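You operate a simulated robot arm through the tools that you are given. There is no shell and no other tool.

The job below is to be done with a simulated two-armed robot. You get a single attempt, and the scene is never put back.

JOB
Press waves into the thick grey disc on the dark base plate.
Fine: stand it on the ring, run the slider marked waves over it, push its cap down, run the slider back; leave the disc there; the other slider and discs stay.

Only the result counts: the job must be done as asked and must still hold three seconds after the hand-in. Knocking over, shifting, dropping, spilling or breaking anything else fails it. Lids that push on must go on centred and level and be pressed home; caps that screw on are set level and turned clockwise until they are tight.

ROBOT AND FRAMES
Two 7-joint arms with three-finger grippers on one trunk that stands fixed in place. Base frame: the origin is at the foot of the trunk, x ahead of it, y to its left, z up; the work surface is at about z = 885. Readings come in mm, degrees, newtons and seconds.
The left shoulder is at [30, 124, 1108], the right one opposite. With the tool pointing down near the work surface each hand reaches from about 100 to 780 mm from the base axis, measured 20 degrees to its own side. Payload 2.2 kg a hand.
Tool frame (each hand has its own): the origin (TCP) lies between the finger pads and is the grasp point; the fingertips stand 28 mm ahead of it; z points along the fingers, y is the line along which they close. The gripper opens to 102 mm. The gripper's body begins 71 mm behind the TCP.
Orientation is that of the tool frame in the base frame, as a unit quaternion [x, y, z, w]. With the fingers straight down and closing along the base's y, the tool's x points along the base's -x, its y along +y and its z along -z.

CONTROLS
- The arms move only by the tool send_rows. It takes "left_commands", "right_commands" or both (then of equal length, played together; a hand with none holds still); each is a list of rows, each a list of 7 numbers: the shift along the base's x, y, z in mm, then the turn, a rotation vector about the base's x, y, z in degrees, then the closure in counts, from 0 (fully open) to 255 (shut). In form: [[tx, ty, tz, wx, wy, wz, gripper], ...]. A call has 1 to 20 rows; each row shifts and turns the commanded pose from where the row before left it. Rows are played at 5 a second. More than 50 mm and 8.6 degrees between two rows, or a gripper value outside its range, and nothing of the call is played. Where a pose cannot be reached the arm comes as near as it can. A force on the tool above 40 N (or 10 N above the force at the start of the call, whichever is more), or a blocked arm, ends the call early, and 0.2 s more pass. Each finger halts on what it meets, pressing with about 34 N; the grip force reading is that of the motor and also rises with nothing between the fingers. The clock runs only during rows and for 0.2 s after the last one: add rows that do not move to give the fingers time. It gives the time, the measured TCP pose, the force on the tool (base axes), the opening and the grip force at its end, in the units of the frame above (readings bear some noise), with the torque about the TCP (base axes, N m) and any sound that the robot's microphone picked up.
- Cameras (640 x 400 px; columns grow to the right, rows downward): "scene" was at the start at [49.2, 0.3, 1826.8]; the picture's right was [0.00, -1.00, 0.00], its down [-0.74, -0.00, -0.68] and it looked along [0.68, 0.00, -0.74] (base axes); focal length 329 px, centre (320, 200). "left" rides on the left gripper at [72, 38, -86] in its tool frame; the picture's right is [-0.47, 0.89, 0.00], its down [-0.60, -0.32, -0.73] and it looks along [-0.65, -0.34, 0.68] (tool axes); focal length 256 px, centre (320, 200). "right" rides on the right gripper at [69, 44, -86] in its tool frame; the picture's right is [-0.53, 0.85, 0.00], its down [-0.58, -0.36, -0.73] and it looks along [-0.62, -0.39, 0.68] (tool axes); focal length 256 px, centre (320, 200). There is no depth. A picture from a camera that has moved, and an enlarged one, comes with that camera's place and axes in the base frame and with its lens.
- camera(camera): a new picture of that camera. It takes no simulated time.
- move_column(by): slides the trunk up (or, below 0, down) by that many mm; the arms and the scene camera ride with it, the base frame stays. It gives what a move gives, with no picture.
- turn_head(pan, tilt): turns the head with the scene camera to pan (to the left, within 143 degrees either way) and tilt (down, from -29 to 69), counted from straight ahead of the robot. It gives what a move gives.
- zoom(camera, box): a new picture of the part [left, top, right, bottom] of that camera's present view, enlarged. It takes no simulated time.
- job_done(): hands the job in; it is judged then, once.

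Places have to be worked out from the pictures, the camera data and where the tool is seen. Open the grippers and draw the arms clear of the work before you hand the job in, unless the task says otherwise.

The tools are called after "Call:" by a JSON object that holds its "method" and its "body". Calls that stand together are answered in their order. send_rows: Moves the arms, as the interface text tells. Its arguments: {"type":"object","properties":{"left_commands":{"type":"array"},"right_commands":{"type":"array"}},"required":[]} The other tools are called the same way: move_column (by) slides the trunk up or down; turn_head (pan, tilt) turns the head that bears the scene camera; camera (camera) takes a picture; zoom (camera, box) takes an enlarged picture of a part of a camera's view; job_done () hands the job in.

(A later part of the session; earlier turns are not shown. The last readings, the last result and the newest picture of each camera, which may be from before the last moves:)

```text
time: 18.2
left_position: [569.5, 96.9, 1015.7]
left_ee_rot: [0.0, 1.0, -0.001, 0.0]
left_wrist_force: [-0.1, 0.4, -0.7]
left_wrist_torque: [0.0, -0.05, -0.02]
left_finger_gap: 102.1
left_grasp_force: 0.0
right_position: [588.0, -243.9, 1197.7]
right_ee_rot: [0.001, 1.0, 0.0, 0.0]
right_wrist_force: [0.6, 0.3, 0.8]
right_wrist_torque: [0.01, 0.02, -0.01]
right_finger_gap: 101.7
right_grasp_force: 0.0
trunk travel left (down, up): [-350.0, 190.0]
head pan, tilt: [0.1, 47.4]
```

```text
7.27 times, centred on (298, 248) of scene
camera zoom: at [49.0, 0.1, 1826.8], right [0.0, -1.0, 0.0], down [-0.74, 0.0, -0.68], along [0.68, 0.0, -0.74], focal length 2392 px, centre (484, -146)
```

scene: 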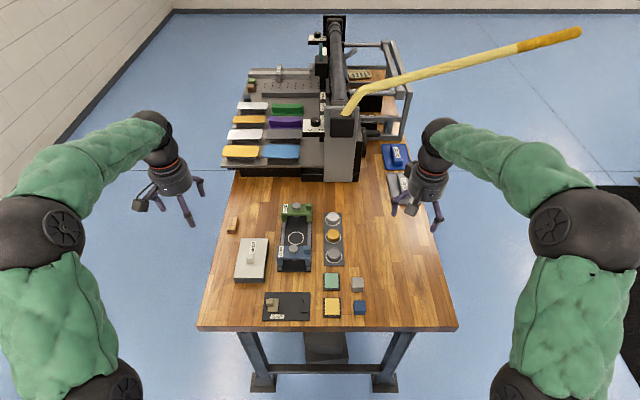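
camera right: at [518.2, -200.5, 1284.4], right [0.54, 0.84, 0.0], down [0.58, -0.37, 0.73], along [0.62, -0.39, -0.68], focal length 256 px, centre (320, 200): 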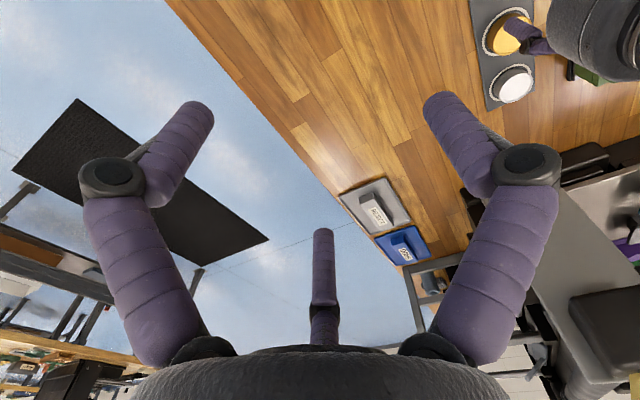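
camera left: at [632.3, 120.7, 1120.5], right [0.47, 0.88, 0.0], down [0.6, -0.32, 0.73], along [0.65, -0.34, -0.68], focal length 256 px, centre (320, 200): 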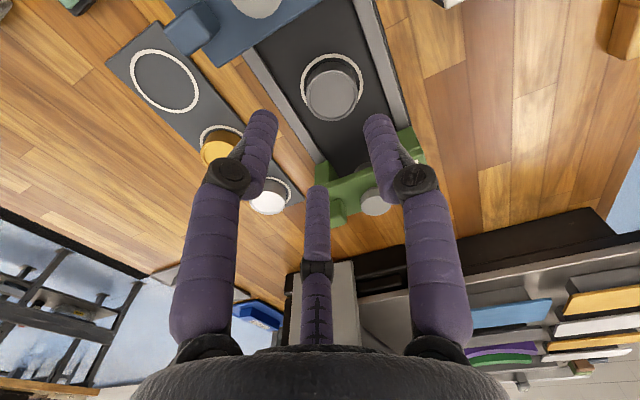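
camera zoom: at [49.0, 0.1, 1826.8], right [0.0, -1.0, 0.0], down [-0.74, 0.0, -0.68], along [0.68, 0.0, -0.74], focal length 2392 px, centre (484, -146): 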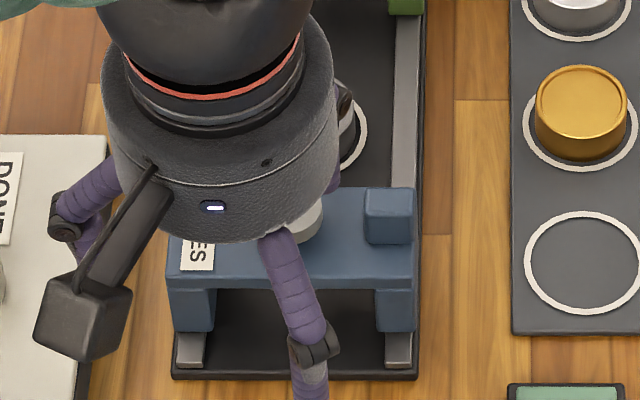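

I zoom in on the block and cap for their exact edges.

Call:
{"method": "zoom", "body": {"camera": "left", "box": [290, 140, 400, 225]}}

Call:
{"method": "zoom", "body": {"camera": "scene", "box": [285, 235, 320, 260]}}

```text
4.71 times, centred on (345, 182) of left
camera zoom: at [496.8, 133.6, 1101.3], right [0.47, 0.89, 0.0], down [0.6, -0.32, 0.73], along [0.65, -0.34, -0.68], focal length 1205 px, centre (202, 282)
```

zoom: 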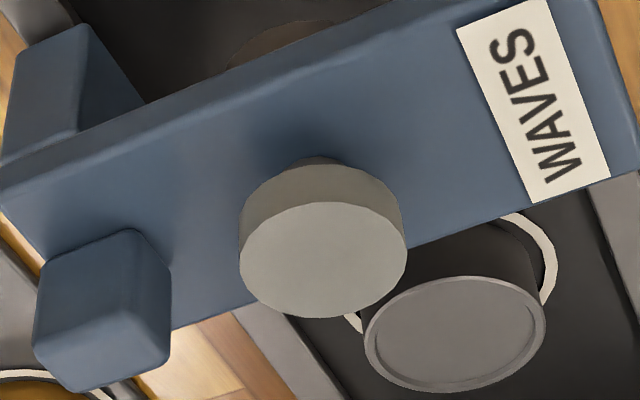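

```text
16.00 times, centred on (302, 248) of scene
camera zoom: at [49.0, 0.1, 1826.8], right [0.0, -1.0, 0.0], down [-0.74, 0.0, -0.68], along [0.68, 0.0, -0.74], focal length 5262 px, centre (600, -560)
```

zoom: 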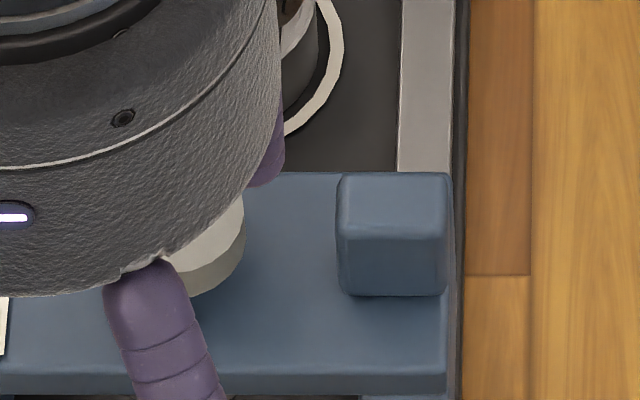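

The cap top is ≈(633, 86, 964) and the block on the slider's right is ≈(636, 40, top 962), ~22 mm wide. I hover over the block with a ~55 mm gap to check before gripping it.

Call:
{"method": "send_rows", "body": {"left_commands": [[16.5, -14, 0, 0, 0, 0, 110], [16.5, -14, 0, 0, 0, 0, 115], [16.5, -14, 0, 0, 0, 0, 115], [17, -14, 0, 0, 0, 0, 115], [0, 0, -12, 0, 0, 0, 115], [0, 0, 0, 0, 0, 0, 115]]}}

Call:
{"method": "zoom", "body": {"camera": "left", "box": [220, 60, 440, 220]}}

Call:
{"method": "zoom", "body": {"camera": "scene", "box": [275, 215, 330, 270]}}

```text
time: 19.6
left_position: [636.7, 40.7, 1004.7]
left_ee_rot: [0.001, 1.0, 0.0, 0.001]
left_wrist_force: [0.0, -0.2, 0.4]
left_wrist_torque: [0.0, -0.02, -0.02]
left_finger_gap: 56.3
left_grasp_force: 0.1
right_position: [588.2, -245.5, 1197.5]
right_ee_rot: [0.0, 1.0, 0.0, 0.0]
right_wrist_force: [-0.6, -0.4, 0.0]
right_wrist_torque: [0.03, -0.03, 0.03]
right_finger_gap: 101.9
right_grasp_force: 0.0
trunk travel left (down, up): [-350.0, 190.0]
head pan, tilt: [0.1, 47.4]
```

```text
2.50 times, centred on (330, 140) of left
camera zoom: at [563.5, 77.1, 1088.9], right [0.47, 0.89, 0.0], down [0.6, -0.32, 0.73], along [0.65, -0.34, -0.68], focal length 640 px, centre (295, 350)
```

zoom: 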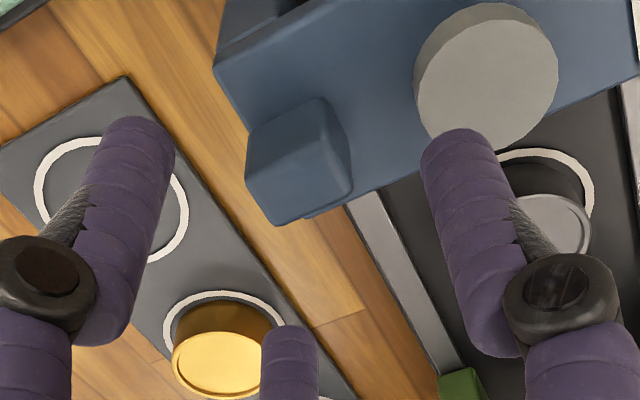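

```text
7.27 times, centred on (302, 242) of scene
camera zoom: at [49.3, -0.3, 1826.8], right [0.0, -1.0, 0.0], down [-0.74, 0.0, -0.68], along [0.68, 0.0, -0.74], focal length 2392 px, centre (447, -109)
```

zoom: 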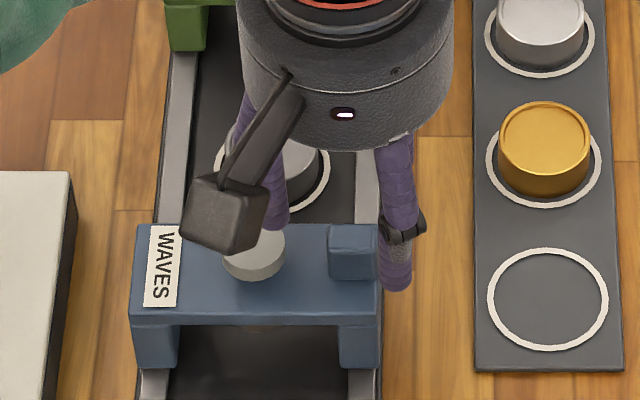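

Call:
{"method": "zoom", "body": {"camera": "left", "box": [290, 80, 370, 160]}}

```text
5.00 times, centred on (330, 120) of left
camera zoom: at [563.5, 77.1, 1088.9], right [0.47, 0.89, 0.0], down [0.6, -0.32, 0.73], along [0.65, -0.34, -0.68], focal length 1280 px, centre (270, 600)
```

zoom: 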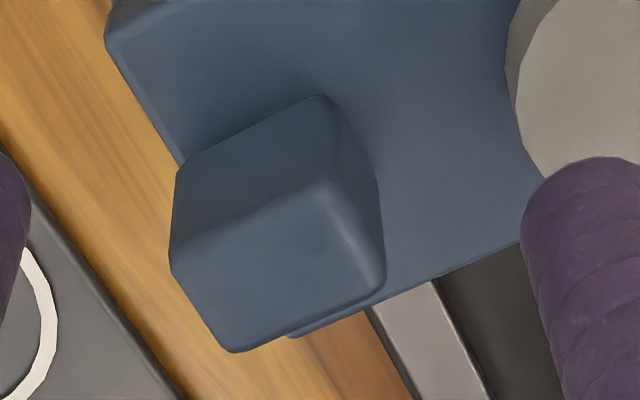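

The block is right below the TCP (offset ≈ +1,+1). The finger on the cap side needs a narrower gap to clear the cap, so I set ~30 mm, come down to just above the block and check.

Call:
{"method": "send_rows", "body": {"left_commands": [[1, 0, 0, 0, 0, 0, 178], [0, 0, -10, 0, 0, 0, 178], [0, 0, 0, 0, 0, 0, 178]]}}

Call:
{"method": "zoom", "body": {"camera": "left", "box": [250, 60, 390, 200]}}

Call:
{"method": "zoom", "body": {"camera": "scene", "box": [285, 225, 320, 260]}}

```text
time: 20.4
left_position: [636.9, 39.6, 994.8]
left_ee_rot: [0.0, 1.0, 0.0, 0.0]
left_wrist_force: [0.4, 1.6, -0.8]
left_wrist_torque: [0.0, -0.04, 0.01]
left_finger_gap: 31.0
left_grasp_force: 0.1
right_position: [587.6, -243.2, 1198.5]
right_ee_rot: [0.001, 1.0, 0.0, 0.0]
right_wrist_force: [0.0, 0.2, 0.2]
right_wrist_torque: [0.02, -0.02, 0.04]
right_finger_gap: 102.2
right_grasp_force: 0.0
trunk travel left (down, up): [-350.0, 190.0]
head pan, tilt: [0.1, 47.4]
```

```text
2.86 times, centred on (320, 130) of left
camera zoom: at [564.1, 77.4, 1079.2], right [0.47, 0.89, 0.0], down [0.6, -0.32, 0.73], along [0.65, -0.34, -0.68], focal length 731 px, centre (320, 400)
```

zoom: 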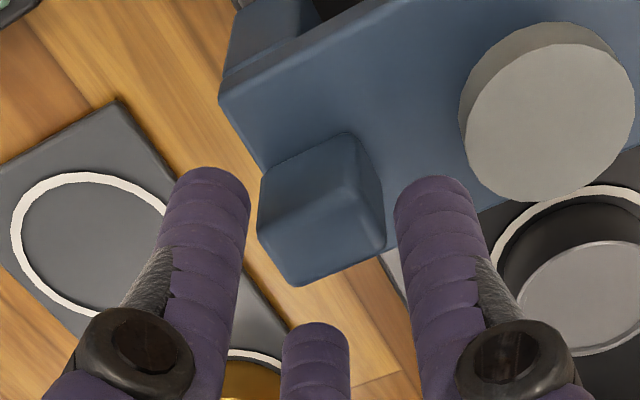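

```text
11.43 times, centred on (302, 242) of scene
camera zoom: at [48.9, 0.2, 1826.8], right [0.0, -1.0, 0.0], down [-0.74, 0.0, -0.68], along [0.68, 0.0, -0.74], focal length 3758 px, centre (520, -286)
```

zoom: 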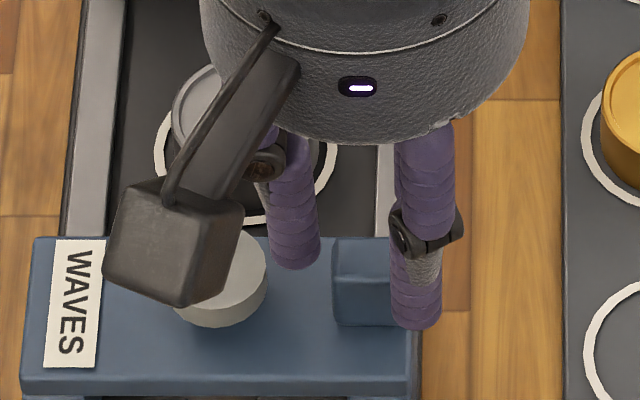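

Centred over the block; finger on the left passes between block and cap with ~4 mm to spare. I narrow slightly and descend so the tips stay just above the slider plate.

Call:
{"method": "send_rows", "body": {"left_commands": [[0, 0.5, -3, 0, 0, 0, 184], [0, 0, -5, 0, 0, 0, 184], [0, 0, 0, 0, 0, 0, 184]]}}

Call:
{"method": "send_rows", "body": {"left_commands": [[0, 0, -5, 0, 0, 0, 184], [0, 0, -4, 0, 0, 0, 184], [0, 0, 0, 0, 0, 0, 184]]}}

Call:
{"method": "zoom", "body": {"camera": "left", "box": [250, 60, 390, 200]}}

Call:
{"method": "zoom", "body": {"camera": "scene", "box": [285, 225, 320, 260]}}

```text
time: 21.2
left_position: [636.8, 41.1, 987.2]
left_ee_rot: [-0.001, 1.0, 0.0, -0.001]
left_wrist_force: [-0.2, 0.2, 0.2]
left_wrist_torque: [0.0, 0.0, -0.01]
left_finger_gap: 28.4
left_grasp_force: 0.0
right_position: [588.0, -243.5, 1197.8]
right_ee_rot: [0.001, 1.0, 0.001, 0.0]
right_wrist_force: [0.0, -0.4, 0.0]
right_wrist_torque: [0.0, 0.01, 0.01]
right_finger_gap: 102.1
right_grasp_force: 0.1
trunk travel left (down, up): [-350.0, 190.0]
head pan, tilt: [0.1, 47.4]
```

```text
time: 22.0
left_position: [637.7, 41.4, 978.3]
left_ee_rot: [-0.001, 1.0, 0.001, 0.0]
left_wrist_force: [0.2, -0.2, 0.5]
left_wrist_torque: [0.03, 0.03, 0.04]
left_finger_gap: 28.4
left_grasp_force: 0.1
right_position: [587.3, -244.7, 1198.5]
right_ee_rot: [0.001, 1.0, 0.0, 0.0]
right_wrist_force: [-0.3, 0.1, -0.7]
right_wrist_torque: [-0.01, 0.0, -0.02]
right_finger_gap: 102.1
right_grasp_force: 0.0
trunk travel left (down, up): [-350.0, 190.0]
head pan, tilt: [0.1, 47.4]
```

```text
2.86 times, centred on (320, 130) of left
camera zoom: at [564.2, 78.0, 1062.0], right [0.47, 0.89, 0.0], down [0.6, -0.32, 0.73], along [0.65, -0.34, -0.68], focal length 731 px, centre (320, 400)
```

zoom: 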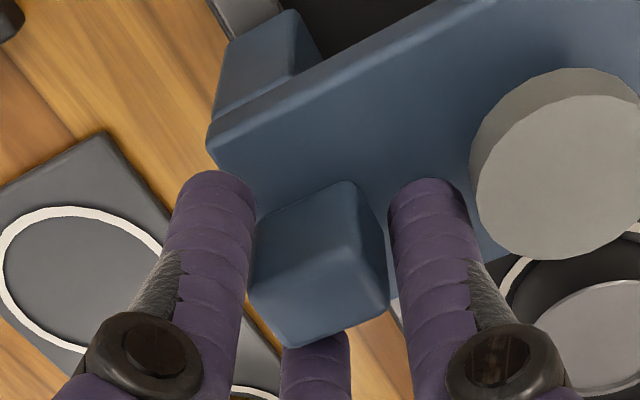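

```text
11.43 times, centred on (302, 242) of scene
camera zoom: at [49.2, 0.2, 1826.8], right [0.0, -1.0, 0.0], down [-0.74, 0.0, -0.68], along [0.68, 0.0, -0.74], focal length 3758 px, centre (520, -286)
```

zoom: 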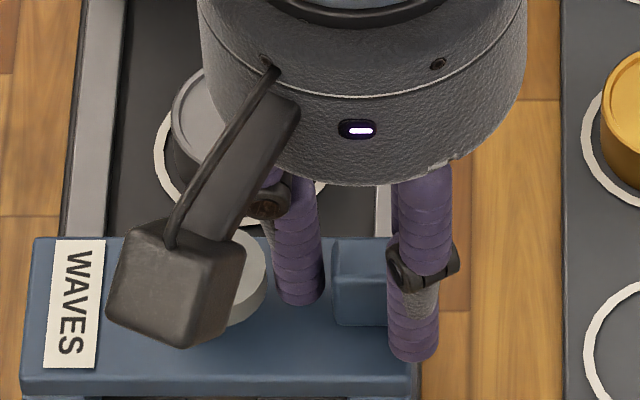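

The fingers straddle the block with tips ~950. Now I close on it.

Call:
{"method": "send_rows", "body": {"left_commands": [[0, 0, 0, 0, 0, 0, 230], [0, 0, 0, 0, 0, 0, 230], [0, 0, 0, 0, 0, 0, 230]]}}

Call:
{"method": "zoom", "body": {"camera": "left", "box": [250, 60, 390, 200]}}

```text
time: 22.8
left_position: [636.3, 42.3, 977.5]
left_ee_rot: [0.0, 1.0, 0.0, -0.001]
left_wrist_force: [-0.3, 9.8, -2.2]
left_wrist_torque: [0.45, -0.03, -0.05]
left_finger_gap: 20.3
left_grasp_force: 45.2
right_position: [587.4, -243.6, 1198.6]
right_ee_rot: [0.0, 1.0, -0.001, 0.0]
right_wrist_force: [-0.7, -0.5, 0.1]
right_wrist_torque: [-0.03, 0.01, 0.01]
right_finger_gap: 102.0
right_grasp_force: 0.0
trunk travel left (down, up): [-350.0, 190.0]
head pan, tilt: [0.1, 47.4]
```

```text
2.86 times, centred on (320, 130) of left
camera zoom: at [564.3, 79.6, 1061.8], right [0.47, 0.89, 0.0], down [0.6, -0.32, 0.73], along [0.65, -0.34, -0.68], focal length 731 px, centre (320, 400)
```

zoom: 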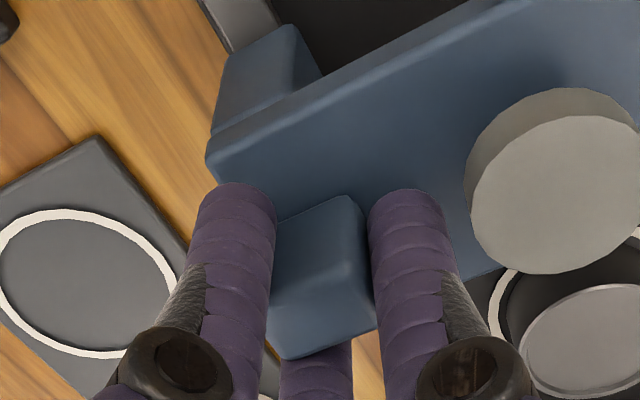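

Gripped the block at 20 mm; a sideways load of ~10 N shows the block lies ~1.5 mm further +y, so I relieve that and try a short slide in +x.

Call:
{"method": "send_rows", "body": {"left_commands": [[0, 1.5, 0, 0, 0, 0, 230], [3, 0, 0, 0, 0, 0, 230], [4, 0, 0, 0, 0, 0, 230], [4, 0, 0, 0, 0, 0, 230], [0, 0, 0, 0, 0, 0, 230]]}}

Call:
{"method": "zoom", "body": {"camera": "scene", "box": [265, 210, 330, 275]}}

```text
time: 24.0
left_position: [648.8, 41.6, 977.8]
left_ee_rot: [0.0, 1.0, -0.001, 0.0]
left_wrist_force: [-0.1, 7.5, -4.9]
left_wrist_torque: [0.24, -0.03, -0.03]
left_finger_gap: 19.7
left_grasp_force: 44.9
right_position: [589.5, -244.0, 1198.4]
right_ee_rot: [0.001, 1.0, 0.0, 0.001]
right_wrist_force: [0.6, 0.1, 0.4]
right_wrist_torque: [0.0, 0.01, 0.0]
right_finger_gap: 102.1
right_grasp_force: 0.0
trunk travel left (down, up): [-350.0, 190.0]
head pan, tilt: [0.1, 47.4]
```

```text
6.15 times, centred on (298, 242) of scene
camera zoom: at [50.0, 1.2, 1826.7], right [0.0, -1.0, 0.0], down [-0.74, 0.0, -0.68], along [0.68, 0.0, -0.74], focal length 2024 px, centre (458, -62)
```

zoom: 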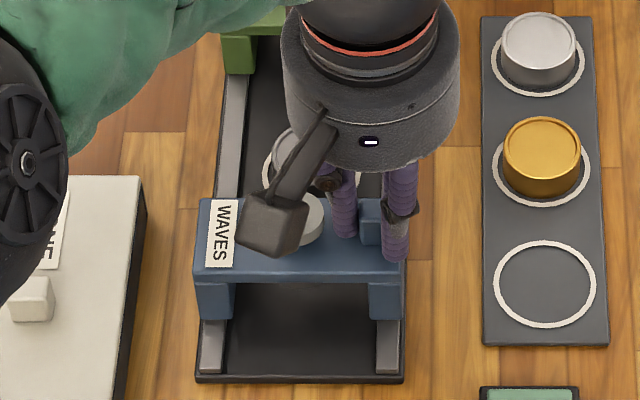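

The slider moves freely with the hand. I continue another ~62 mm and then check cap against disc.

Call:
{"method": "send_rows", "body": {"left_commands": [[6, 0.5, 0, 0, 0, 0, 230], [8, 0, 0, 0, 0, 0, 230], [8, 0, 0, 0, 0, 0, 230], [8, 0, 0, 0, 0, 0, 230], [8, 0, 0, 0, 0, 0, 230], [8, 0, 0, 0, 0, 0, 230], [8, 0, 0, 0, 0, 0, 230], [8, 0, 0, 0, 0, 0, 230], [0, 0, 0, 0, 0, 0, 230]]}}

Call:
{"method": "zoom", "body": {"camera": "left", "box": [250, 0, 410, 200]}}

Call:
{"method": "zoom", "body": {"camera": "scene", "box": [265, 200, 330, 265]}}

```text
time: 26.0
left_position: [710.1, 41.8, 977.9]
left_ee_rot: [0.002, 1.0, 0.001, -0.001]
left_wrist_force: [1.5, -0.4, -5.5]
left_wrist_torque: [-0.14, -0.27, 0.06]
left_finger_gap: 20.2
left_grasp_force: 44.8
right_position: [588.9, -244.8, 1197.9]
right_ee_rot: [0.001, 1.0, 0.0, 0.0]
right_wrist_force: [0.0, -0.3, 0.7]
right_wrist_torque: [0.01, -0.01, 0.0]
right_finger_gap: 101.8
right_grasp_force: 0.1
trunk travel left (down, up): [-350.0, 190.0]
head pan, tilt: [0.1, 47.4]
```

```text
2.00 times, centred on (330, 100) of left
camera zoom: at [637.9, 79.9, 1061.8], right [0.47, 0.88, 0.0], down [0.6, -0.32, 0.73], along [0.65, -0.34, -0.68], focal length 512 px, centre (300, 400)
```

zoom: 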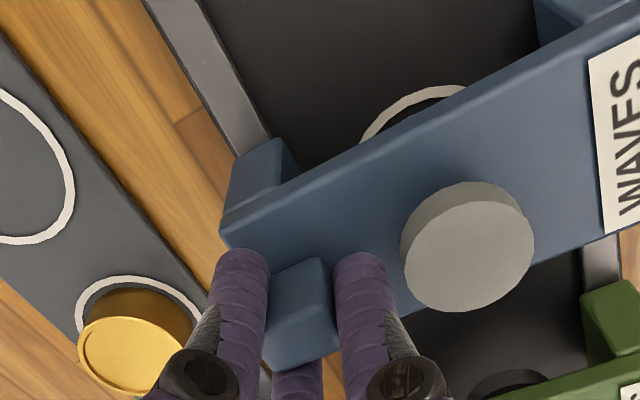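

```text
6.15 times, centred on (298, 232) of scene
camera zoom: at [49.8, 0.1, 1826.8], right [0.0, -1.0, 0.0], down [-0.74, 0.0, -0.68], along [0.68, 0.0, -0.74], focal length 2024 px, centre (458, 0)
```

zoom: 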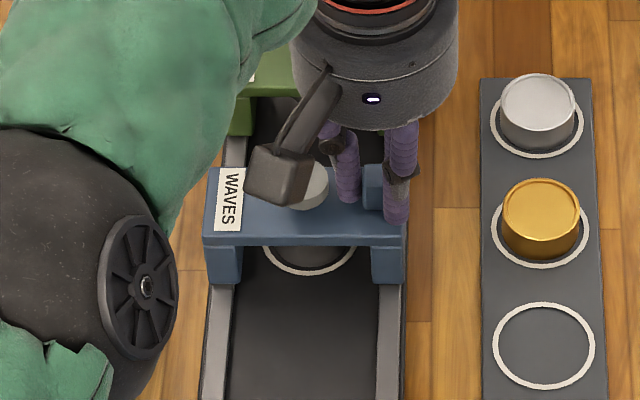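

Cap now ≈(706.6, 85); it needs about 17 mm more. I move 16 mm and re-check.

Call:
{"method": "send_rows", "body": {"left_commands": [[6, 0, 0, 0, 0, 0, 230], [6, 0, 0, 0, 0, 0, 230], [4, 0, 0, 0, 0, 0, 230], [0, 0, 0, 0, 0, 0, 230], [0, 0, 0, 0, 0, 0, 230]]}}

Call:
{"method": "zoom", "body": {"camera": "left", "box": [250, 0, 410, 200]}}

Call:
{"method": "zoom", "body": {"camera": "scene", "box": [265, 200, 330, 265]}}

```text
time: 27.2
left_position: [725.0, 42.8, 976.6]
left_ee_rot: [0.0, 1.0, 0.0, -0.001]
left_wrist_force: [-10.4, -1.3, -2.8]
left_wrist_torque: [-0.05, 0.49, -0.02]
left_finger_gap: 19.9
left_grasp_force: 45.5
right_position: [587.2, -244.7, 1197.7]
right_ee_rot: [0.001, 1.0, 0.0, -0.001]
right_wrist_force: [-0.5, -0.2, -0.1]
right_wrist_torque: [0.04, 0.0, 0.0]
right_finger_gap: 101.7
right_grasp_force: 0.1
trunk travel left (down, up): [-350.0, 190.0]
head pan, tilt: [0.1, 47.4]
```

```text
2.00 times, centred on (330, 100) of left
camera zoom: at [652.2, 80.0, 1062.0], right [0.47, 0.88, 0.0], down [0.61, -0.32, 0.73], along [0.64, -0.34, -0.68], focal length 512 px, centre (300, 400)
```

zoom: 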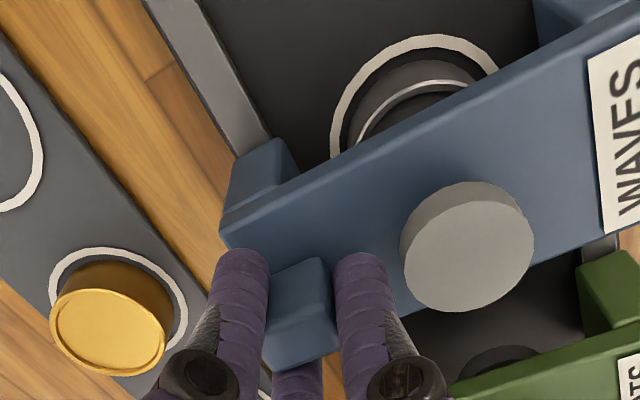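

```text
6.15 times, centred on (298, 232) of scene
camera zoom: at [48.0, -0.1, 1826.8], right [0.0, -1.0, 0.0], down [-0.74, 0.0, -0.68], along [0.68, 0.0, -0.74], focal length 2024 px, centre (458, 0)
```

zoom: 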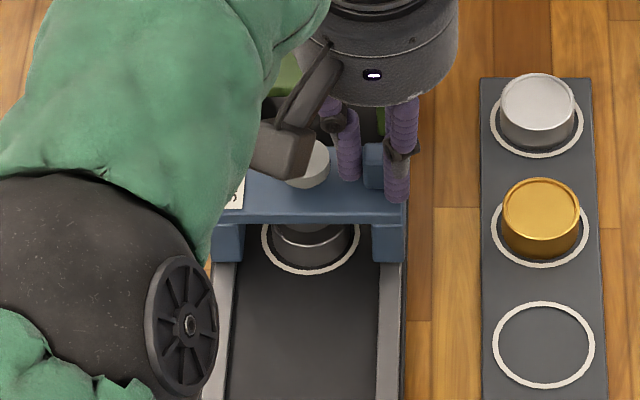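

Force of -10 N along x: either the slider reached its end stop over the ring or it's meeting the disc. I zoom to check the disc hasn't shifted.

Call:
{"method": "zoom", "body": {"camera": "left", "box": [320, 10, 390, 80]}}

Call:
{"method": "zoom", "body": {"camera": "scene", "box": [285, 220, 310, 250]}}

```text
5.71 times, centred on (355, 45) of left
camera zoom: at [652.2, 80.0, 1062.0], right [0.47, 0.88, 0.0], down [0.61, -0.32, 0.73], along [0.64, -0.34, -0.68], focal length 1463 px, centre (120, 1086)
```

zoom: 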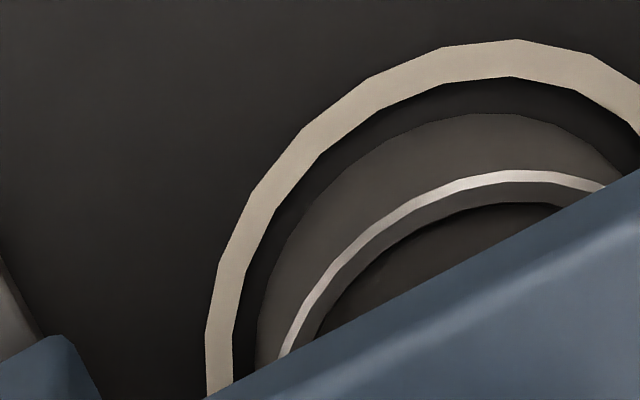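

```text
13.33 times, centred on (298, 235) of scene
camera zoom: at [48.0, -0.1, 1826.8], right [0.0, -1.0, 0.0], down [-0.74, 0.0, -0.68], along [0.68, 0.0, -0.74], focal length 4385 px, centre (620, -267)
```

zoom: 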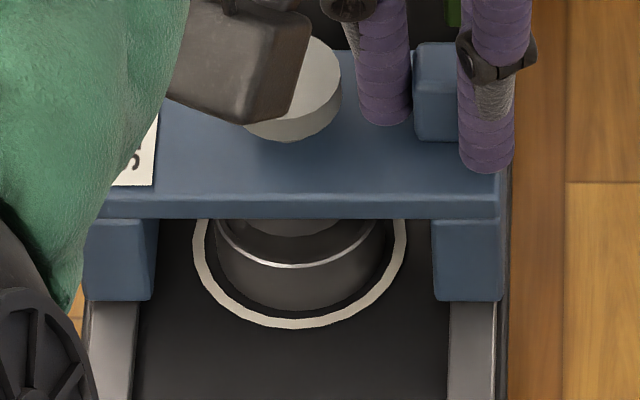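

The disc is still concentric and untouched. I push 1 mm further to learn whether this is a hard stop.

Call:
{"method": "send_rows", "body": {"left_commands": [[1, 0, 0, 0, 0, 0, 230], [0, 0, 0, 0, 0, 0, 230], [0, 0, 0, 0, 0, 0, 230]]}}

Call:
{"method": "zoom", "body": {"camera": "scene", "box": [285, 220, 310, 250]}}

```text
time: 28.0
left_position: [724.9, 43.4, 976.9]
left_ee_rot: [0.001, 1.0, 0.0, -0.001]
left_wrist_force: [-21.3, -1.5, -4.6]
left_wrist_torque: [-0.09, 0.56, -0.06]
left_finger_gap: 19.9
left_grasp_force: 44.8
right_position: [586.7, -243.8, 1198.2]
right_ee_rot: [0.001, 1.0, 0.0, 0.001]
right_wrist_force: [-0.1, 0.0, 0.1]
right_wrist_torque: [-0.03, 0.03, -0.05]
right_finger_gap: 102.1
right_grasp_force: 0.1
trunk travel left (down, up): [-350.0, 190.0]
head pan, tilt: [0.1, 47.4]
```

```text
13.33 times, centred on (298, 235) of scene
camera zoom: at [46.6, 0.1, 1826.8], right [0.0, -1.0, 0.0], down [-0.74, 0.0, -0.68], along [0.68, 0.0, -0.74], focal length 4385 px, centre (620, -267)
```

zoom: 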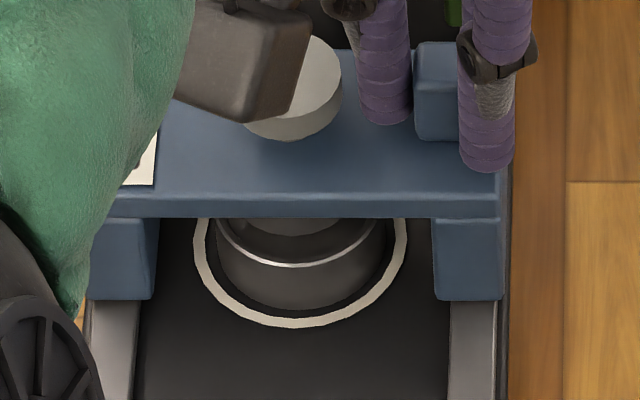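

It's a hard end stop over the ring: force doubled with no motion. I relax the push by 2 mm (force to ~0), open to 28 mm gap and check.

Call:
{"method": "send_rows", "body": {"left_commands": [[-1, 0, 0, 0, 0, 0, 230], [-0.9, 0, 0, 0, 0, 0, 230], [0, 0, 0, 0, 0, 0, 230]]}}

Call:
{"method": "send_rows", "body": {"left_commands": [[0, 0, 0, 0, 0, 0, 200], [0, 0, 0, 0, 0, 0, 184], [0, 0, 0, 0, 0, 0, 184]]}}

Call:
{"method": "zoom", "body": {"camera": "left", "box": [250, 60, 390, 200]}}

```text
time: 28.8
left_position: [725.4, 42.9, 978.2]
left_ee_rot: [0.001, 1.0, 0.0, 0.0]
left_wrist_force: [-15.1, -0.9, -10.6]
left_wrist_torque: [0.18, 0.2, -0.16]
left_finger_gap: 19.7
left_grasp_force: 44.6
right_position: [586.7, -243.9, 1199.1]
right_ee_rot: [0.0, 1.0, 0.0, 0.0]
right_wrist_force: [1.1, -1.1, -0.4]
right_wrist_torque: [0.0, -0.01, -0.01]
right_finger_gap: 102.0
right_grasp_force: 0.1
trunk travel left (down, up): [-350.0, 190.0]
head pan, tilt: [0.1, 47.4]
```

```text
time: 29.6
left_position: [726.6, 43.3, 978.4]
left_ee_rot: [0.001, 1.0, 0.0, 0.002]
left_wrist_force: [0.6, -0.7, 1.3]
left_wrist_torque: [0.02, 0.01, 0.01]
left_finger_gap: 27.7
left_grasp_force: 0.1
right_position: [588.2, -245.1, 1198.7]
right_ee_rot: [0.001, 1.0, 0.001, 0.0]
right_wrist_force: [-0.2, 0.3, -0.7]
right_wrist_torque: [-0.01, 0.0, 0.04]
right_finger_gap: 102.1
right_grasp_force: 0.1
trunk travel left (down, up): [-350.0, 190.0]
head pan, tilt: [0.1, 47.4]
```

```text
2.86 times, centred on (320, 130) of left
camera zoom: at [653.9, 80.0, 1062.9], right [0.47, 0.89, 0.0], down [0.6, -0.32, 0.73], along [0.65, -0.34, -0.68], focal length 731 px, centre (320, 400)
```

zoom: 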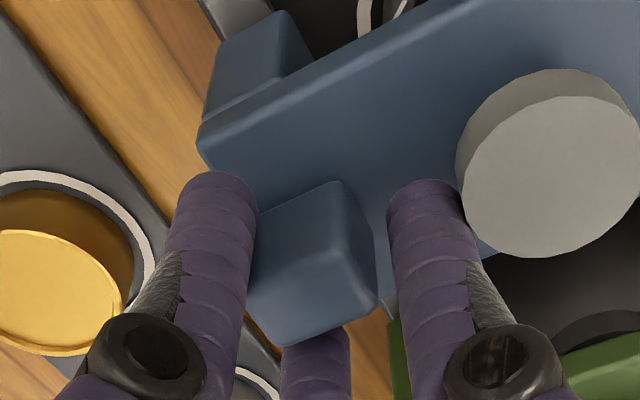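

Released cleanly. I lift straight up, then view the cap and disc.

Call:
{"method": "send_rows", "body": {"left_commands": [[0, -0.5, 8, 0, 0, 0, 184], [0, 0, 12, 0, 0, 0, 184], [0, 0, 25, 0, 0, 0, 184], [0, 0, 0, 0, 0, 0, 184]]}}

Call:
{"method": "zoom", "body": {"camera": "left", "box": [270, 0, 470, 180]}}

Call:
{"method": "zoom", "body": {"camera": "scene", "box": [275, 210, 320, 255]}}

```text
time: 30.6
left_position: [725.8, 41.4, 1022.7]
left_ee_rot: [0.0, 1.0, 0.0, -0.001]
left_wrist_force: [0.3, -0.8, -0.1]
left_wrist_torque: [0.0, 0.02, 0.0]
left_finger_gap: 28.6
left_grasp_force: 0.1
right_position: [589.2, -244.0, 1198.5]
right_ee_rot: [0.001, 1.0, 0.0, 0.0]
right_wrist_force: [0.1, 0.2, -0.3]
right_wrist_torque: [-0.01, 0.01, 0.02]
right_finger_gap: 102.2
right_grasp_force: 0.1
trunk travel left (down, up): [-350.0, 190.0]
head pan, tilt: [0.1, 47.4]
```

```text
2.22 times, centred on (370, 90) of left
camera zoom: at [652.3, 79.7, 1106.9], right [0.47, 0.89, 0.0], down [0.6, -0.32, 0.73], along [0.65, -0.34, -0.68], focal length 569 px, centre (209, 444)
```

zoom: 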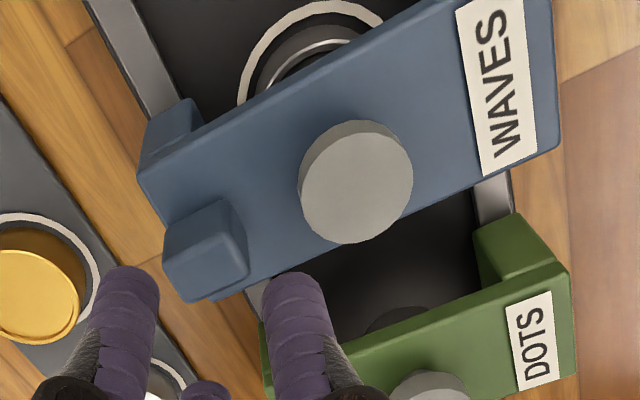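

```text
8.89 times, centred on (298, 232) of scene
camera zoom: at [49.9, 0.1, 1826.8], right [0.0, -1.0, 0.0], down [-0.74, 0.0, -0.68], along [0.68, 0.0, -0.74], focal length 2923 px, centre (520, -89)
```

zoom: 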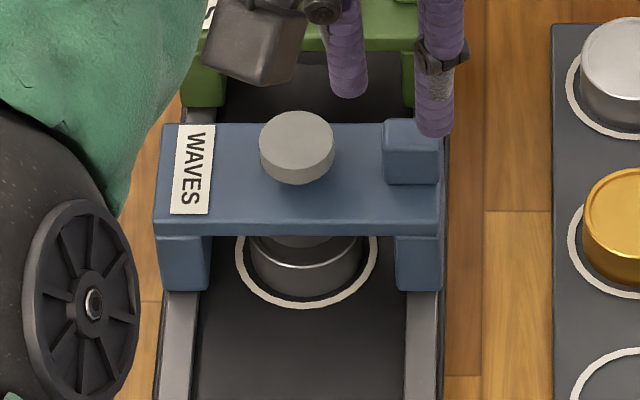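

The cap is at (724, 84.6), right above the disc. I close the fingers fully, centre over the cap and check.

Call:
{"method": "send_rows", "body": {"left_commands": [[0, 0, 5, 0, 0, 0, 255], [-1, 15, 0, 0, 0, 0, 255], [-1, 15, 0, 0, 0, 0, 255], [0, 13, 0, 0, 0, 0, 255], [0, 0, -15, 0, 0, 0, 255], [0, 0, 0, 0, 0, 0, 255], [0, 0, 0, 0, 0, 0, 255]]}}

Call:
{"method": "zoom", "body": {"camera": "left", "box": [240, 40, 400, 200]}}

Call:
{"method": "zoom", "body": {"camera": "scene", "box": [275, 210, 320, 255]}}

```text
time: 32.2
left_position: [724.2, 85.4, 1012.2]
left_ee_rot: [0.0, 1.0, -0.001, 0.0]
left_wrist_force: [0.6, 0.4, 0.2]
left_wrist_torque: [0.01, 0.03, 0.0]
left_finger_gap: 2.1
left_grasp_force: 31.8
right_position: [588.7, -244.4, 1198.7]
right_ee_rot: [0.001, 1.0, 0.0, 0.001]
right_wrist_force: [-0.2, 0.1, 0.4]
right_wrist_torque: [-0.01, -0.01, 0.01]
right_finger_gap: 102.1
right_grasp_force: 0.0
trunk travel left (down, up): [-350.0, 190.0]
head pan, tilt: [0.1, 47.4]
```

```text
2.50 times, centred on (320, 120) of left
camera zoom: at [650.8, 122.9, 1096.8], right [0.47, 0.89, 0.0], down [0.6, -0.32, 0.73], along [0.65, -0.34, -0.68], focal length 640 px, centre (320, 400)
```

zoom: 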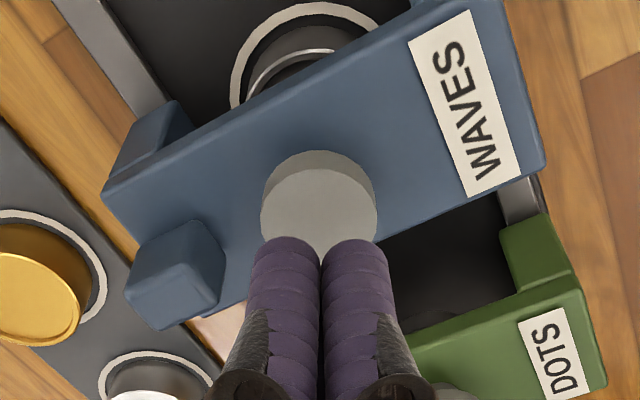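

```text
8.89 times, centred on (298, 232) of scene
camera zoom: at [49.5, 0.1, 1826.8], right [0.0, -1.0, 0.0], down [-0.74, 0.0, -0.68], along [0.68, 0.0, -0.74], focal length 2923 px, centre (520, -89)
```

zoom: 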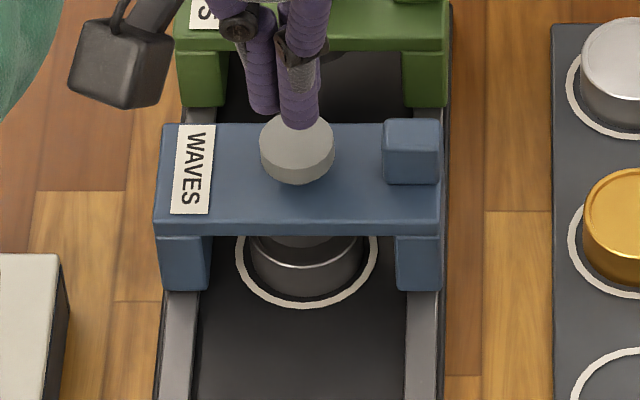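

Well centred over the cap. I descend to just above it, then press in small steps watching force.

Call:
{"method": "send_rows", "body": {"left_commands": [[0, 0, -8, 0, 0, 0, 255], [0, 0, -6, 0, 0, 0, 255], [0, 0, -3, 0, 0, 0, 255], [0, 0, 0, 0, 0, 0, 255]]}}

Call:
{"method": "send_rows", "body": {"left_commands": [[0, 0, -2, 0, 0, 0, 255], [0, 0, -2, 0, 0, 0, 255], [0, 0, 0, 0, 0, 0, 255]]}}

```text
time: 33.2
left_position: [724.6, 85.1, 995.4]
left_ee_rot: [0.001, 1.0, -0.001, 0.0]
left_wrist_force: [-0.8, 0.2, 0.5]
left_wrist_torque: [0.0, 0.02, -0.04]
left_finger_gap: 2.1
left_grasp_force: 32.0
right_position: [588.4, -245.2, 1198.7]
right_ee_rot: [0.001, 1.0, -0.001, 0.0]
right_wrist_force: [0.0, -0.7, -0.4]
right_wrist_torque: [-0.01, -0.02, 0.0]
right_finger_gap: 102.2
right_grasp_force: 0.1
trunk travel left (down, up): [-350.0, 190.0]
head pan, tilt: [0.1, 47.4]
```

```text
time: 34.0
left_position: [722.3, 84.4, 993.1]
left_ee_rot: [-0.001, 1.0, 0.0, 0.0]
left_wrist_force: [0.6, -0.6, 0.0]
left_wrist_torque: [0.0, -0.05, -0.02]
left_finger_gap: 2.0
left_grasp_force: 31.4
right_position: [587.0, -244.6, 1198.2]
right_ee_rot: [0.001, 1.0, 0.001, 0.001]
right_wrist_force: [0.8, -0.5, 0.1]
right_wrist_torque: [-0.01, -0.01, 0.0]
right_finger_gap: 101.9
right_grasp_force: 0.0
trunk travel left (down, up): [-350.0, 190.0]
head pan, tilt: [0.1, 47.4]
```

No contact yet. Continuing downward in 2 mm steps.

Call:
{"method": "send_rows", "body": {"left_commands": [[0.5, 0, -2, 0, 0, 0, 255], [0, 0, -2, 0, 0, 0, 255], [0, 0, 0, 0, 0, 0, 255]]}}

Call:
{"method": "send_rows", "body": {"left_commands": [[0, 0, -2, 0, 0, 0, 255], [0, 0, -2, 0, 0, 0, 255], [0, 0, 0, 0, 0, 0, 255]]}}

Call:
{"method": "zoom", "body": {"camera": "scene", "box": [275, 210, 320, 255]}}

```text
time: 34.8
left_position: [724.2, 85.2, 987.7]
left_ee_rot: [0.0, 1.0, 0.0, 0.0]
left_wrist_force: [0.3, -0.8, 1.2]
left_wrist_torque: [-0.01, -0.04, 0.02]
left_finger_gap: 2.0
left_grasp_force: 31.2
right_position: [588.6, -242.8, 1198.5]
right_ee_rot: [0.001, 1.0, 0.0, 0.0]
right_wrist_force: [0.0, -0.6, -0.1]
right_wrist_torque: [0.01, -0.02, 0.0]
right_finger_gap: 102.0
right_grasp_force: 0.1
trunk travel left (down, up): [-350.0, 190.0]
head pan, tilt: [0.1, 47.4]
```

```text
time: 35.6
left_position: [724.0, 85.8, 983.7]
left_ee_rot: [0.0, 1.0, 0.0, 0.0]
left_wrist_force: [-0.5, 0.0, 1.4]
left_wrist_torque: [-0.02, -0.02, -0.02]
left_finger_gap: 2.3
left_grasp_force: 31.6
right_position: [588.2, -244.3, 1197.9]
right_ee_rot: [0.001, 1.0, 0.0, 0.0]
right_wrist_force: [0.2, 0.1, 0.5]
right_wrist_torque: [0.0, -0.02, 0.01]
right_finger_gap: 102.1
right_grasp_force: 0.0
trunk travel left (down, up): [-350.0, 190.0]
head pan, tilt: [0.1, 47.4]
```

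```text
8.89 times, centred on (298, 232) of scene
camera zoom: at [49.0, 0.2, 1826.8], right [0.0, -1.0, 0.0], down [-0.74, 0.0, -0.68], along [0.68, 0.0, -0.74], focal length 2923 px, centre (520, -89)
```

zoom: 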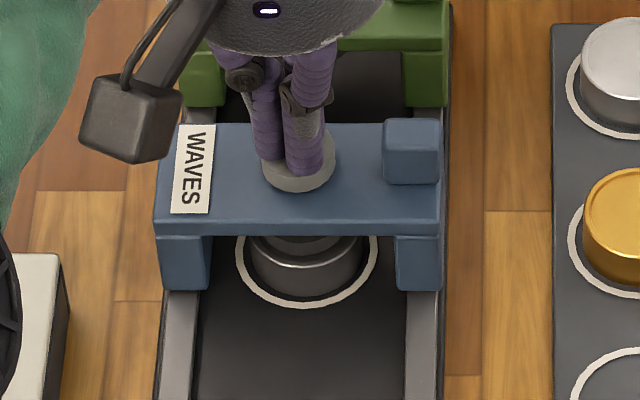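

The cap is moving down with light resistance. I keep pressing.

Call:
{"method": "send_rows", "body": {"left_commands": [[0, 0, -2, 0, 0, 0, 255], [0, 0, -2, 0, 0, 0, 255], [0, 0, 0, 0, 0, 0, 255]]}}

Call:
{"method": "send_rows", "body": {"left_commands": [[0, 0, -1.5, 0, 0, 0, 255], [0, 0, -1.5, 0, 0, 0, 255], [0, 0, 0, 0, 0, 0, 255]]}}

Call:
{"method": "zoom", "body": {"camera": "scene", "box": [275, 210, 320, 255]}}

```text
time: 36.4
left_position: [723.4, 84.4, 982.4]
left_ee_rot: [-0.001, 1.0, 0.001, 0.003]
left_wrist_force: [-1.4, 0.8, 18.0]
left_wrist_torque: [0.02, 0.07, -0.2]
left_finger_gap: 6.0
left_grasp_force: 31.0
right_position: [585.3, -244.1, 1198.7]
right_ee_rot: [0.001, 1.0, 0.0, 0.001]
right_wrist_force: [1.0, -0.2, 0.5]
right_wrist_torque: [0.03, 0.0, 0.01]
right_finger_gap: 102.0
right_grasp_force: 0.1
trunk travel left (down, up): [-350.0, 190.0]
head pan, tilt: [0.1, 47.4]
```

```text
time: 37.2
left_position: [724.1, 85.3, 982.6]
left_ee_rot: [-0.001, 1.0, 0.0, 0.005]
left_wrist_force: [0.6, 2.1, 37.0]
left_wrist_torque: [0.04, 0.12, -0.25]
left_finger_gap: 6.0
left_grasp_force: 31.5
right_position: [585.1, -245.1, 1200.2]
right_ee_rot: [0.001, 1.0, 0.0, 0.0]
right_wrist_force: [-0.6, -0.4, 0.3]
right_wrist_torque: [-0.02, 0.04, 0.01]
right_finger_gap: 101.9
right_grasp_force: 0.1
trunk travel left (down, up): [-350.0, 190.0]
head pan, tilt: [0.1, 47.4]
```

```text
8.89 times, centred on (298, 232) of scene
camera zoom: at [44.6, -0.2, 1827.1], right [0.0, -1.0, 0.0], down [-0.73, 0.0, -0.68], along [0.68, 0.0, -0.73], focal length 2923 px, centre (520, -89)
```

zoom: 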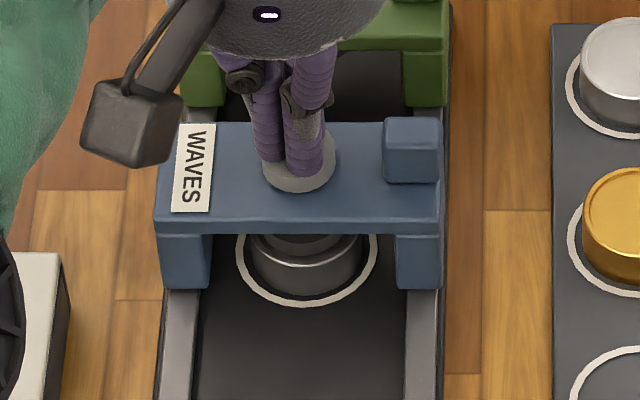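

The cap has bottomed at ~37 N. I zoom under the slider to see whether the die is on the disc.

Call:
{"method": "zoom", "body": {"camera": "scene", "box": [285, 222, 310, 247]}}

Call:
{"method": "zoom", "body": {"camera": "left", "box": [270, 0, 400, 130]}}

```text
16.00 times, centred on (298, 234) of scene
camera zoom: at [44.6, -0.2, 1827.1], right [0.0, -1.0, 0.0], down [-0.73, 0.0, -0.68], along [0.68, 0.0, -0.73], focal length 5262 px, centre (680, -352)
```

zoom: 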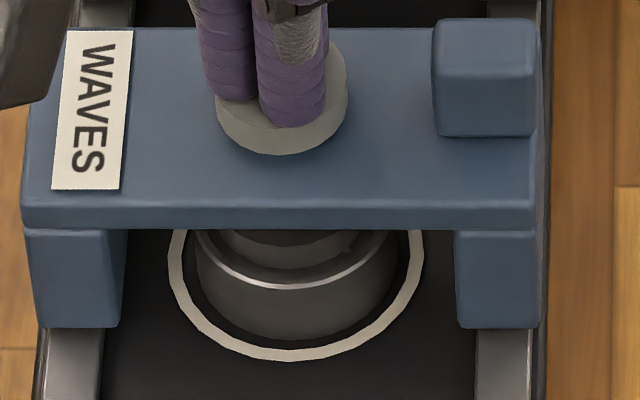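

```text
3.08 times, centred on (335, 65) of left
camera zoom: at [650.1, 122.7, 1066.1], right [0.46, 0.89, 0.0], down [0.6, -0.32, 0.74], along [0.65, -0.34, -0.68], focal length 788 px, centre (274, 615)
```

zoom: 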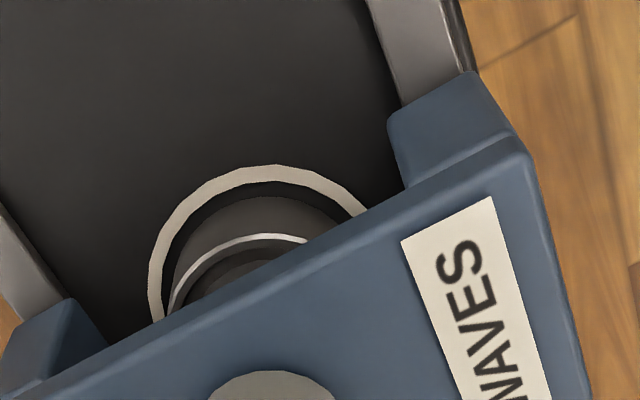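

The die sits in the disc's recess and a mark seems to show. I press slightly harder for a moment to be sure, then lift off gradually.

Call:
{"method": "send_rows", "body": {"left_commands": [[0, 0, -0.7, 0, 0, 0, 255], [0, 0, 0, 0, 0, 0, 255], [0, 0, 0, 0, 0, 0, 255]]}}

Call:
{"method": "send_rows", "body": {"left_commands": [[0, 0, 2, 0, 0, 0, 255], [0, 0, 2, 0, 0, 0, 255], [0, 0, 3, 0, 0, 0, 255], [0, 0, 4, 0, 0, 0, 255], [0, 0, 6, 0, 0, 0, 255], [0, 0, 10, 0, 0, 0, 255], [0, 0, 15, 0, 0, 0, 255], [0, 0, 0, 0, 0, 0, 255]]}}

Call:
{"method": "zoom", "body": {"camera": "scene", "box": [280, 215, 315, 250]}}

Call:
{"method": "zoom", "body": {"camera": "left", "box": [270, 0, 400, 130]}}

```text
time: 38.0
left_position: [723.6, 85.2, 983.0]
left_ee_rot: [-0.001, 1.0, -0.001, 0.005]
left_wrist_force: [-0.2, -2.1, 39.0]
left_wrist_torque: [-0.04, 0.15, -0.17]
left_finger_gap: 6.2
left_grasp_force: 31.5
right_position: [584.3, -245.9, 1199.1]
right_ee_rot: [0.001, 1.0, 0.0, 0.002]
right_wrist_force: [0.1, -0.2, 0.0]
right_wrist_torque: [0.01, -0.01, -0.01]
right_finger_gap: 102.2
right_grasp_force: 0.2
trunk travel left (down, up): [-350.0, 190.0]
head pan, tilt: [0.1, 47.4]
```

```text
time: 39.8
left_position: [724.6, 85.2, 1017.3]
left_ee_rot: [0.001, 1.0, 0.0, 0.0]
left_wrist_force: [-0.2, -0.1, 0.0]
left_wrist_torque: [-0.01, -0.01, -0.04]
left_finger_gap: 2.2
left_grasp_force: 31.6
right_position: [588.6, -243.6, 1197.6]
right_ee_rot: [0.001, 1.0, 0.0, 0.0]
right_wrist_force: [0.9, -0.5, 0.6]
right_wrist_torque: [0.0, 0.04, -0.01]
right_finger_gap: 102.0
right_grasp_force: 0.2
trunk travel left (down, up): [-350.0, 190.0]
head pan, tilt: [0.1, 47.4]
```

```text
11.43 times, centred on (298, 232) of scene
camera zoom: at [49.5, 0.2, 1826.8], right [0.0, -1.0, 0.0], down [-0.74, 0.0, -0.68], along [0.68, 0.0, -0.74], focal length 3758 px, centre (577, -171)
```

zoom: 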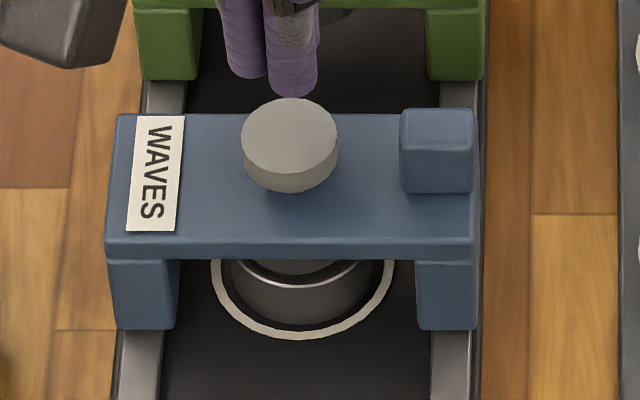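

```text
3.08 times, centred on (335, 65) of left
camera zoom: at [651.4, 122.9, 1101.8], right [0.47, 0.88, 0.0], down [0.6, -0.32, 0.73], along [0.65, -0.34, -0.68], focal length 788 px, centre (274, 615)
```

zoom: 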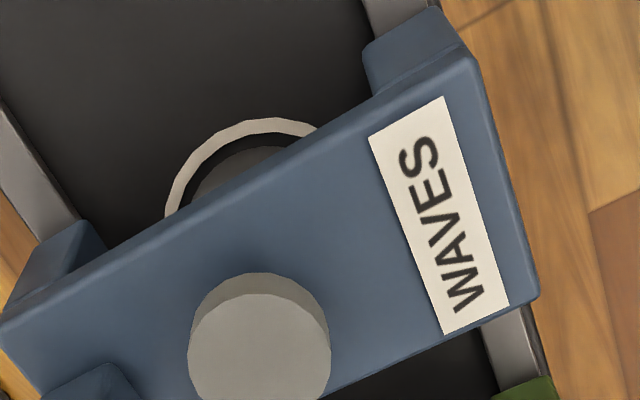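

The cap sprang back up. Now I go back over the block with a ~29 mm gap, and check before descending.

Call:
{"method": "send_rows", "body": {"left_commands": [[0, -15, 3, 0, 0, 0, 255], [0, -15, 0, 0, 0, 0, 220], [0, -13, 0, 0, 0, 0, 184], [0, 0, -10, 0, 0, 0, 184], [0, 0, -12, 0, 0, 0, 184], [0, 0, 0, 0, 0, 0, 184]]}}

Call:
{"method": "zoom", "body": {"camera": "left", "box": [250, 60, 390, 200]}}

```text
time: 41.2
left_position: [724.0, 42.4, 999.7]
left_ee_rot: [0.001, 1.0, 0.0, 0.0]
left_wrist_force: [0.6, -0.5, -0.4]
left_wrist_torque: [0.0, 0.01, -0.01]
left_finger_gap: 28.4
left_grasp_force: 0.0
right_position: [587.4, -244.3, 1197.9]
right_ee_rot: [0.001, 1.0, -0.001, 0.001]
right_wrist_force: [0.0, 0.3, -1.3]
right_wrist_torque: [0.04, 0.02, 0.04]
right_finger_gap: 102.1
right_grasp_force: 0.1
trunk travel left (down, up): [-350.0, 190.0]
head pan, tilt: [0.1, 47.4]
```

```text
2.86 times, centred on (320, 130) of left
camera zoom: at [651.3, 79.9, 1082.9], right [0.47, 0.88, 0.0], down [0.6, -0.32, 0.73], along [0.65, -0.34, -0.68], focal length 731 px, centre (320, 400)
```

zoom: 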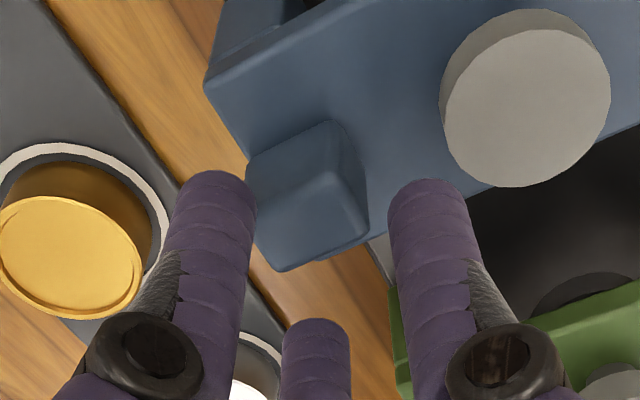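

The block is about 2.5 mm toward -x from the TCP; I correct that and descend around it.

Call:
{"method": "send_rows", "body": {"left_commands": [[-2.5, 0, -5, 0, 0, 0, 184], [0, 0, -7, 0, 0, 0, 184], [0, 0, 0, 0, 0, 0, 184]]}}

Call:
{"method": "send_rows", "body": {"left_commands": [[0, 0, -5, 0, 0, 0, 184], [0, 0, -4, 0, 0, 0, 184], [0, 0, 0, 0, 0, 0, 184]]}}

Call:
{"method": "zoom", "body": {"camera": "left", "box": [250, 60, 390, 200]}}

```text
time: 42.0
left_position: [721.6, 42.7, 988.0]
left_ee_rot: [0.0, 1.0, 0.001, 0.0]
left_wrist_force: [0.8, -1.1, 0.2]
left_wrist_torque: [0.03, -0.03, -0.01]
left_finger_gap: 28.3
left_grasp_force: 0.1
right_position: [587.8, -244.2, 1197.2]
right_ee_rot: [0.0, 1.0, 0.0, 0.0]
right_wrist_force: [0.5, 0.1, -0.5]
right_wrist_torque: [-0.02, 0.03, 0.01]
right_finger_gap: 102.0
right_grasp_force: 0.0
trunk travel left (down, up): [-350.0, 190.0]
head pan, tilt: [0.1, 47.4]
```

```text
time: 42.8
left_position: [721.6, 42.6, 977.9]
left_ee_rot: [0.0, 1.0, 0.0, 0.001]
left_wrist_force: [-0.6, -0.9, -0.6]
left_wrist_torque: [0.01, 0.0, 0.0]
left_finger_gap: 28.4
left_grasp_force: 0.1
right_position: [587.9, -244.0, 1198.3]
right_ee_rot: [0.0, 1.0, 0.0, 0.0]
right_wrist_force: [-0.8, -0.9, -0.4]
right_wrist_torque: [-0.01, 0.05, -0.02]
right_finger_gap: 101.9
right_grasp_force: 0.1
trunk travel left (down, up): [-350.0, 190.0]
head pan, tilt: [0.1, 47.4]
```

```text
2.86 times, centred on (320, 130) of left
camera zoom: at [648.6, 79.8, 1062.5], right [0.47, 0.89, 0.0], down [0.6, -0.32, 0.73], along [0.65, -0.34, -0.68], focal length 731 px, centre (320, 400)
```

zoom: 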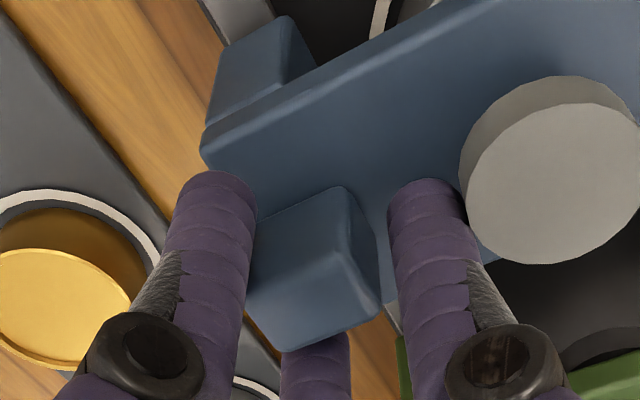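

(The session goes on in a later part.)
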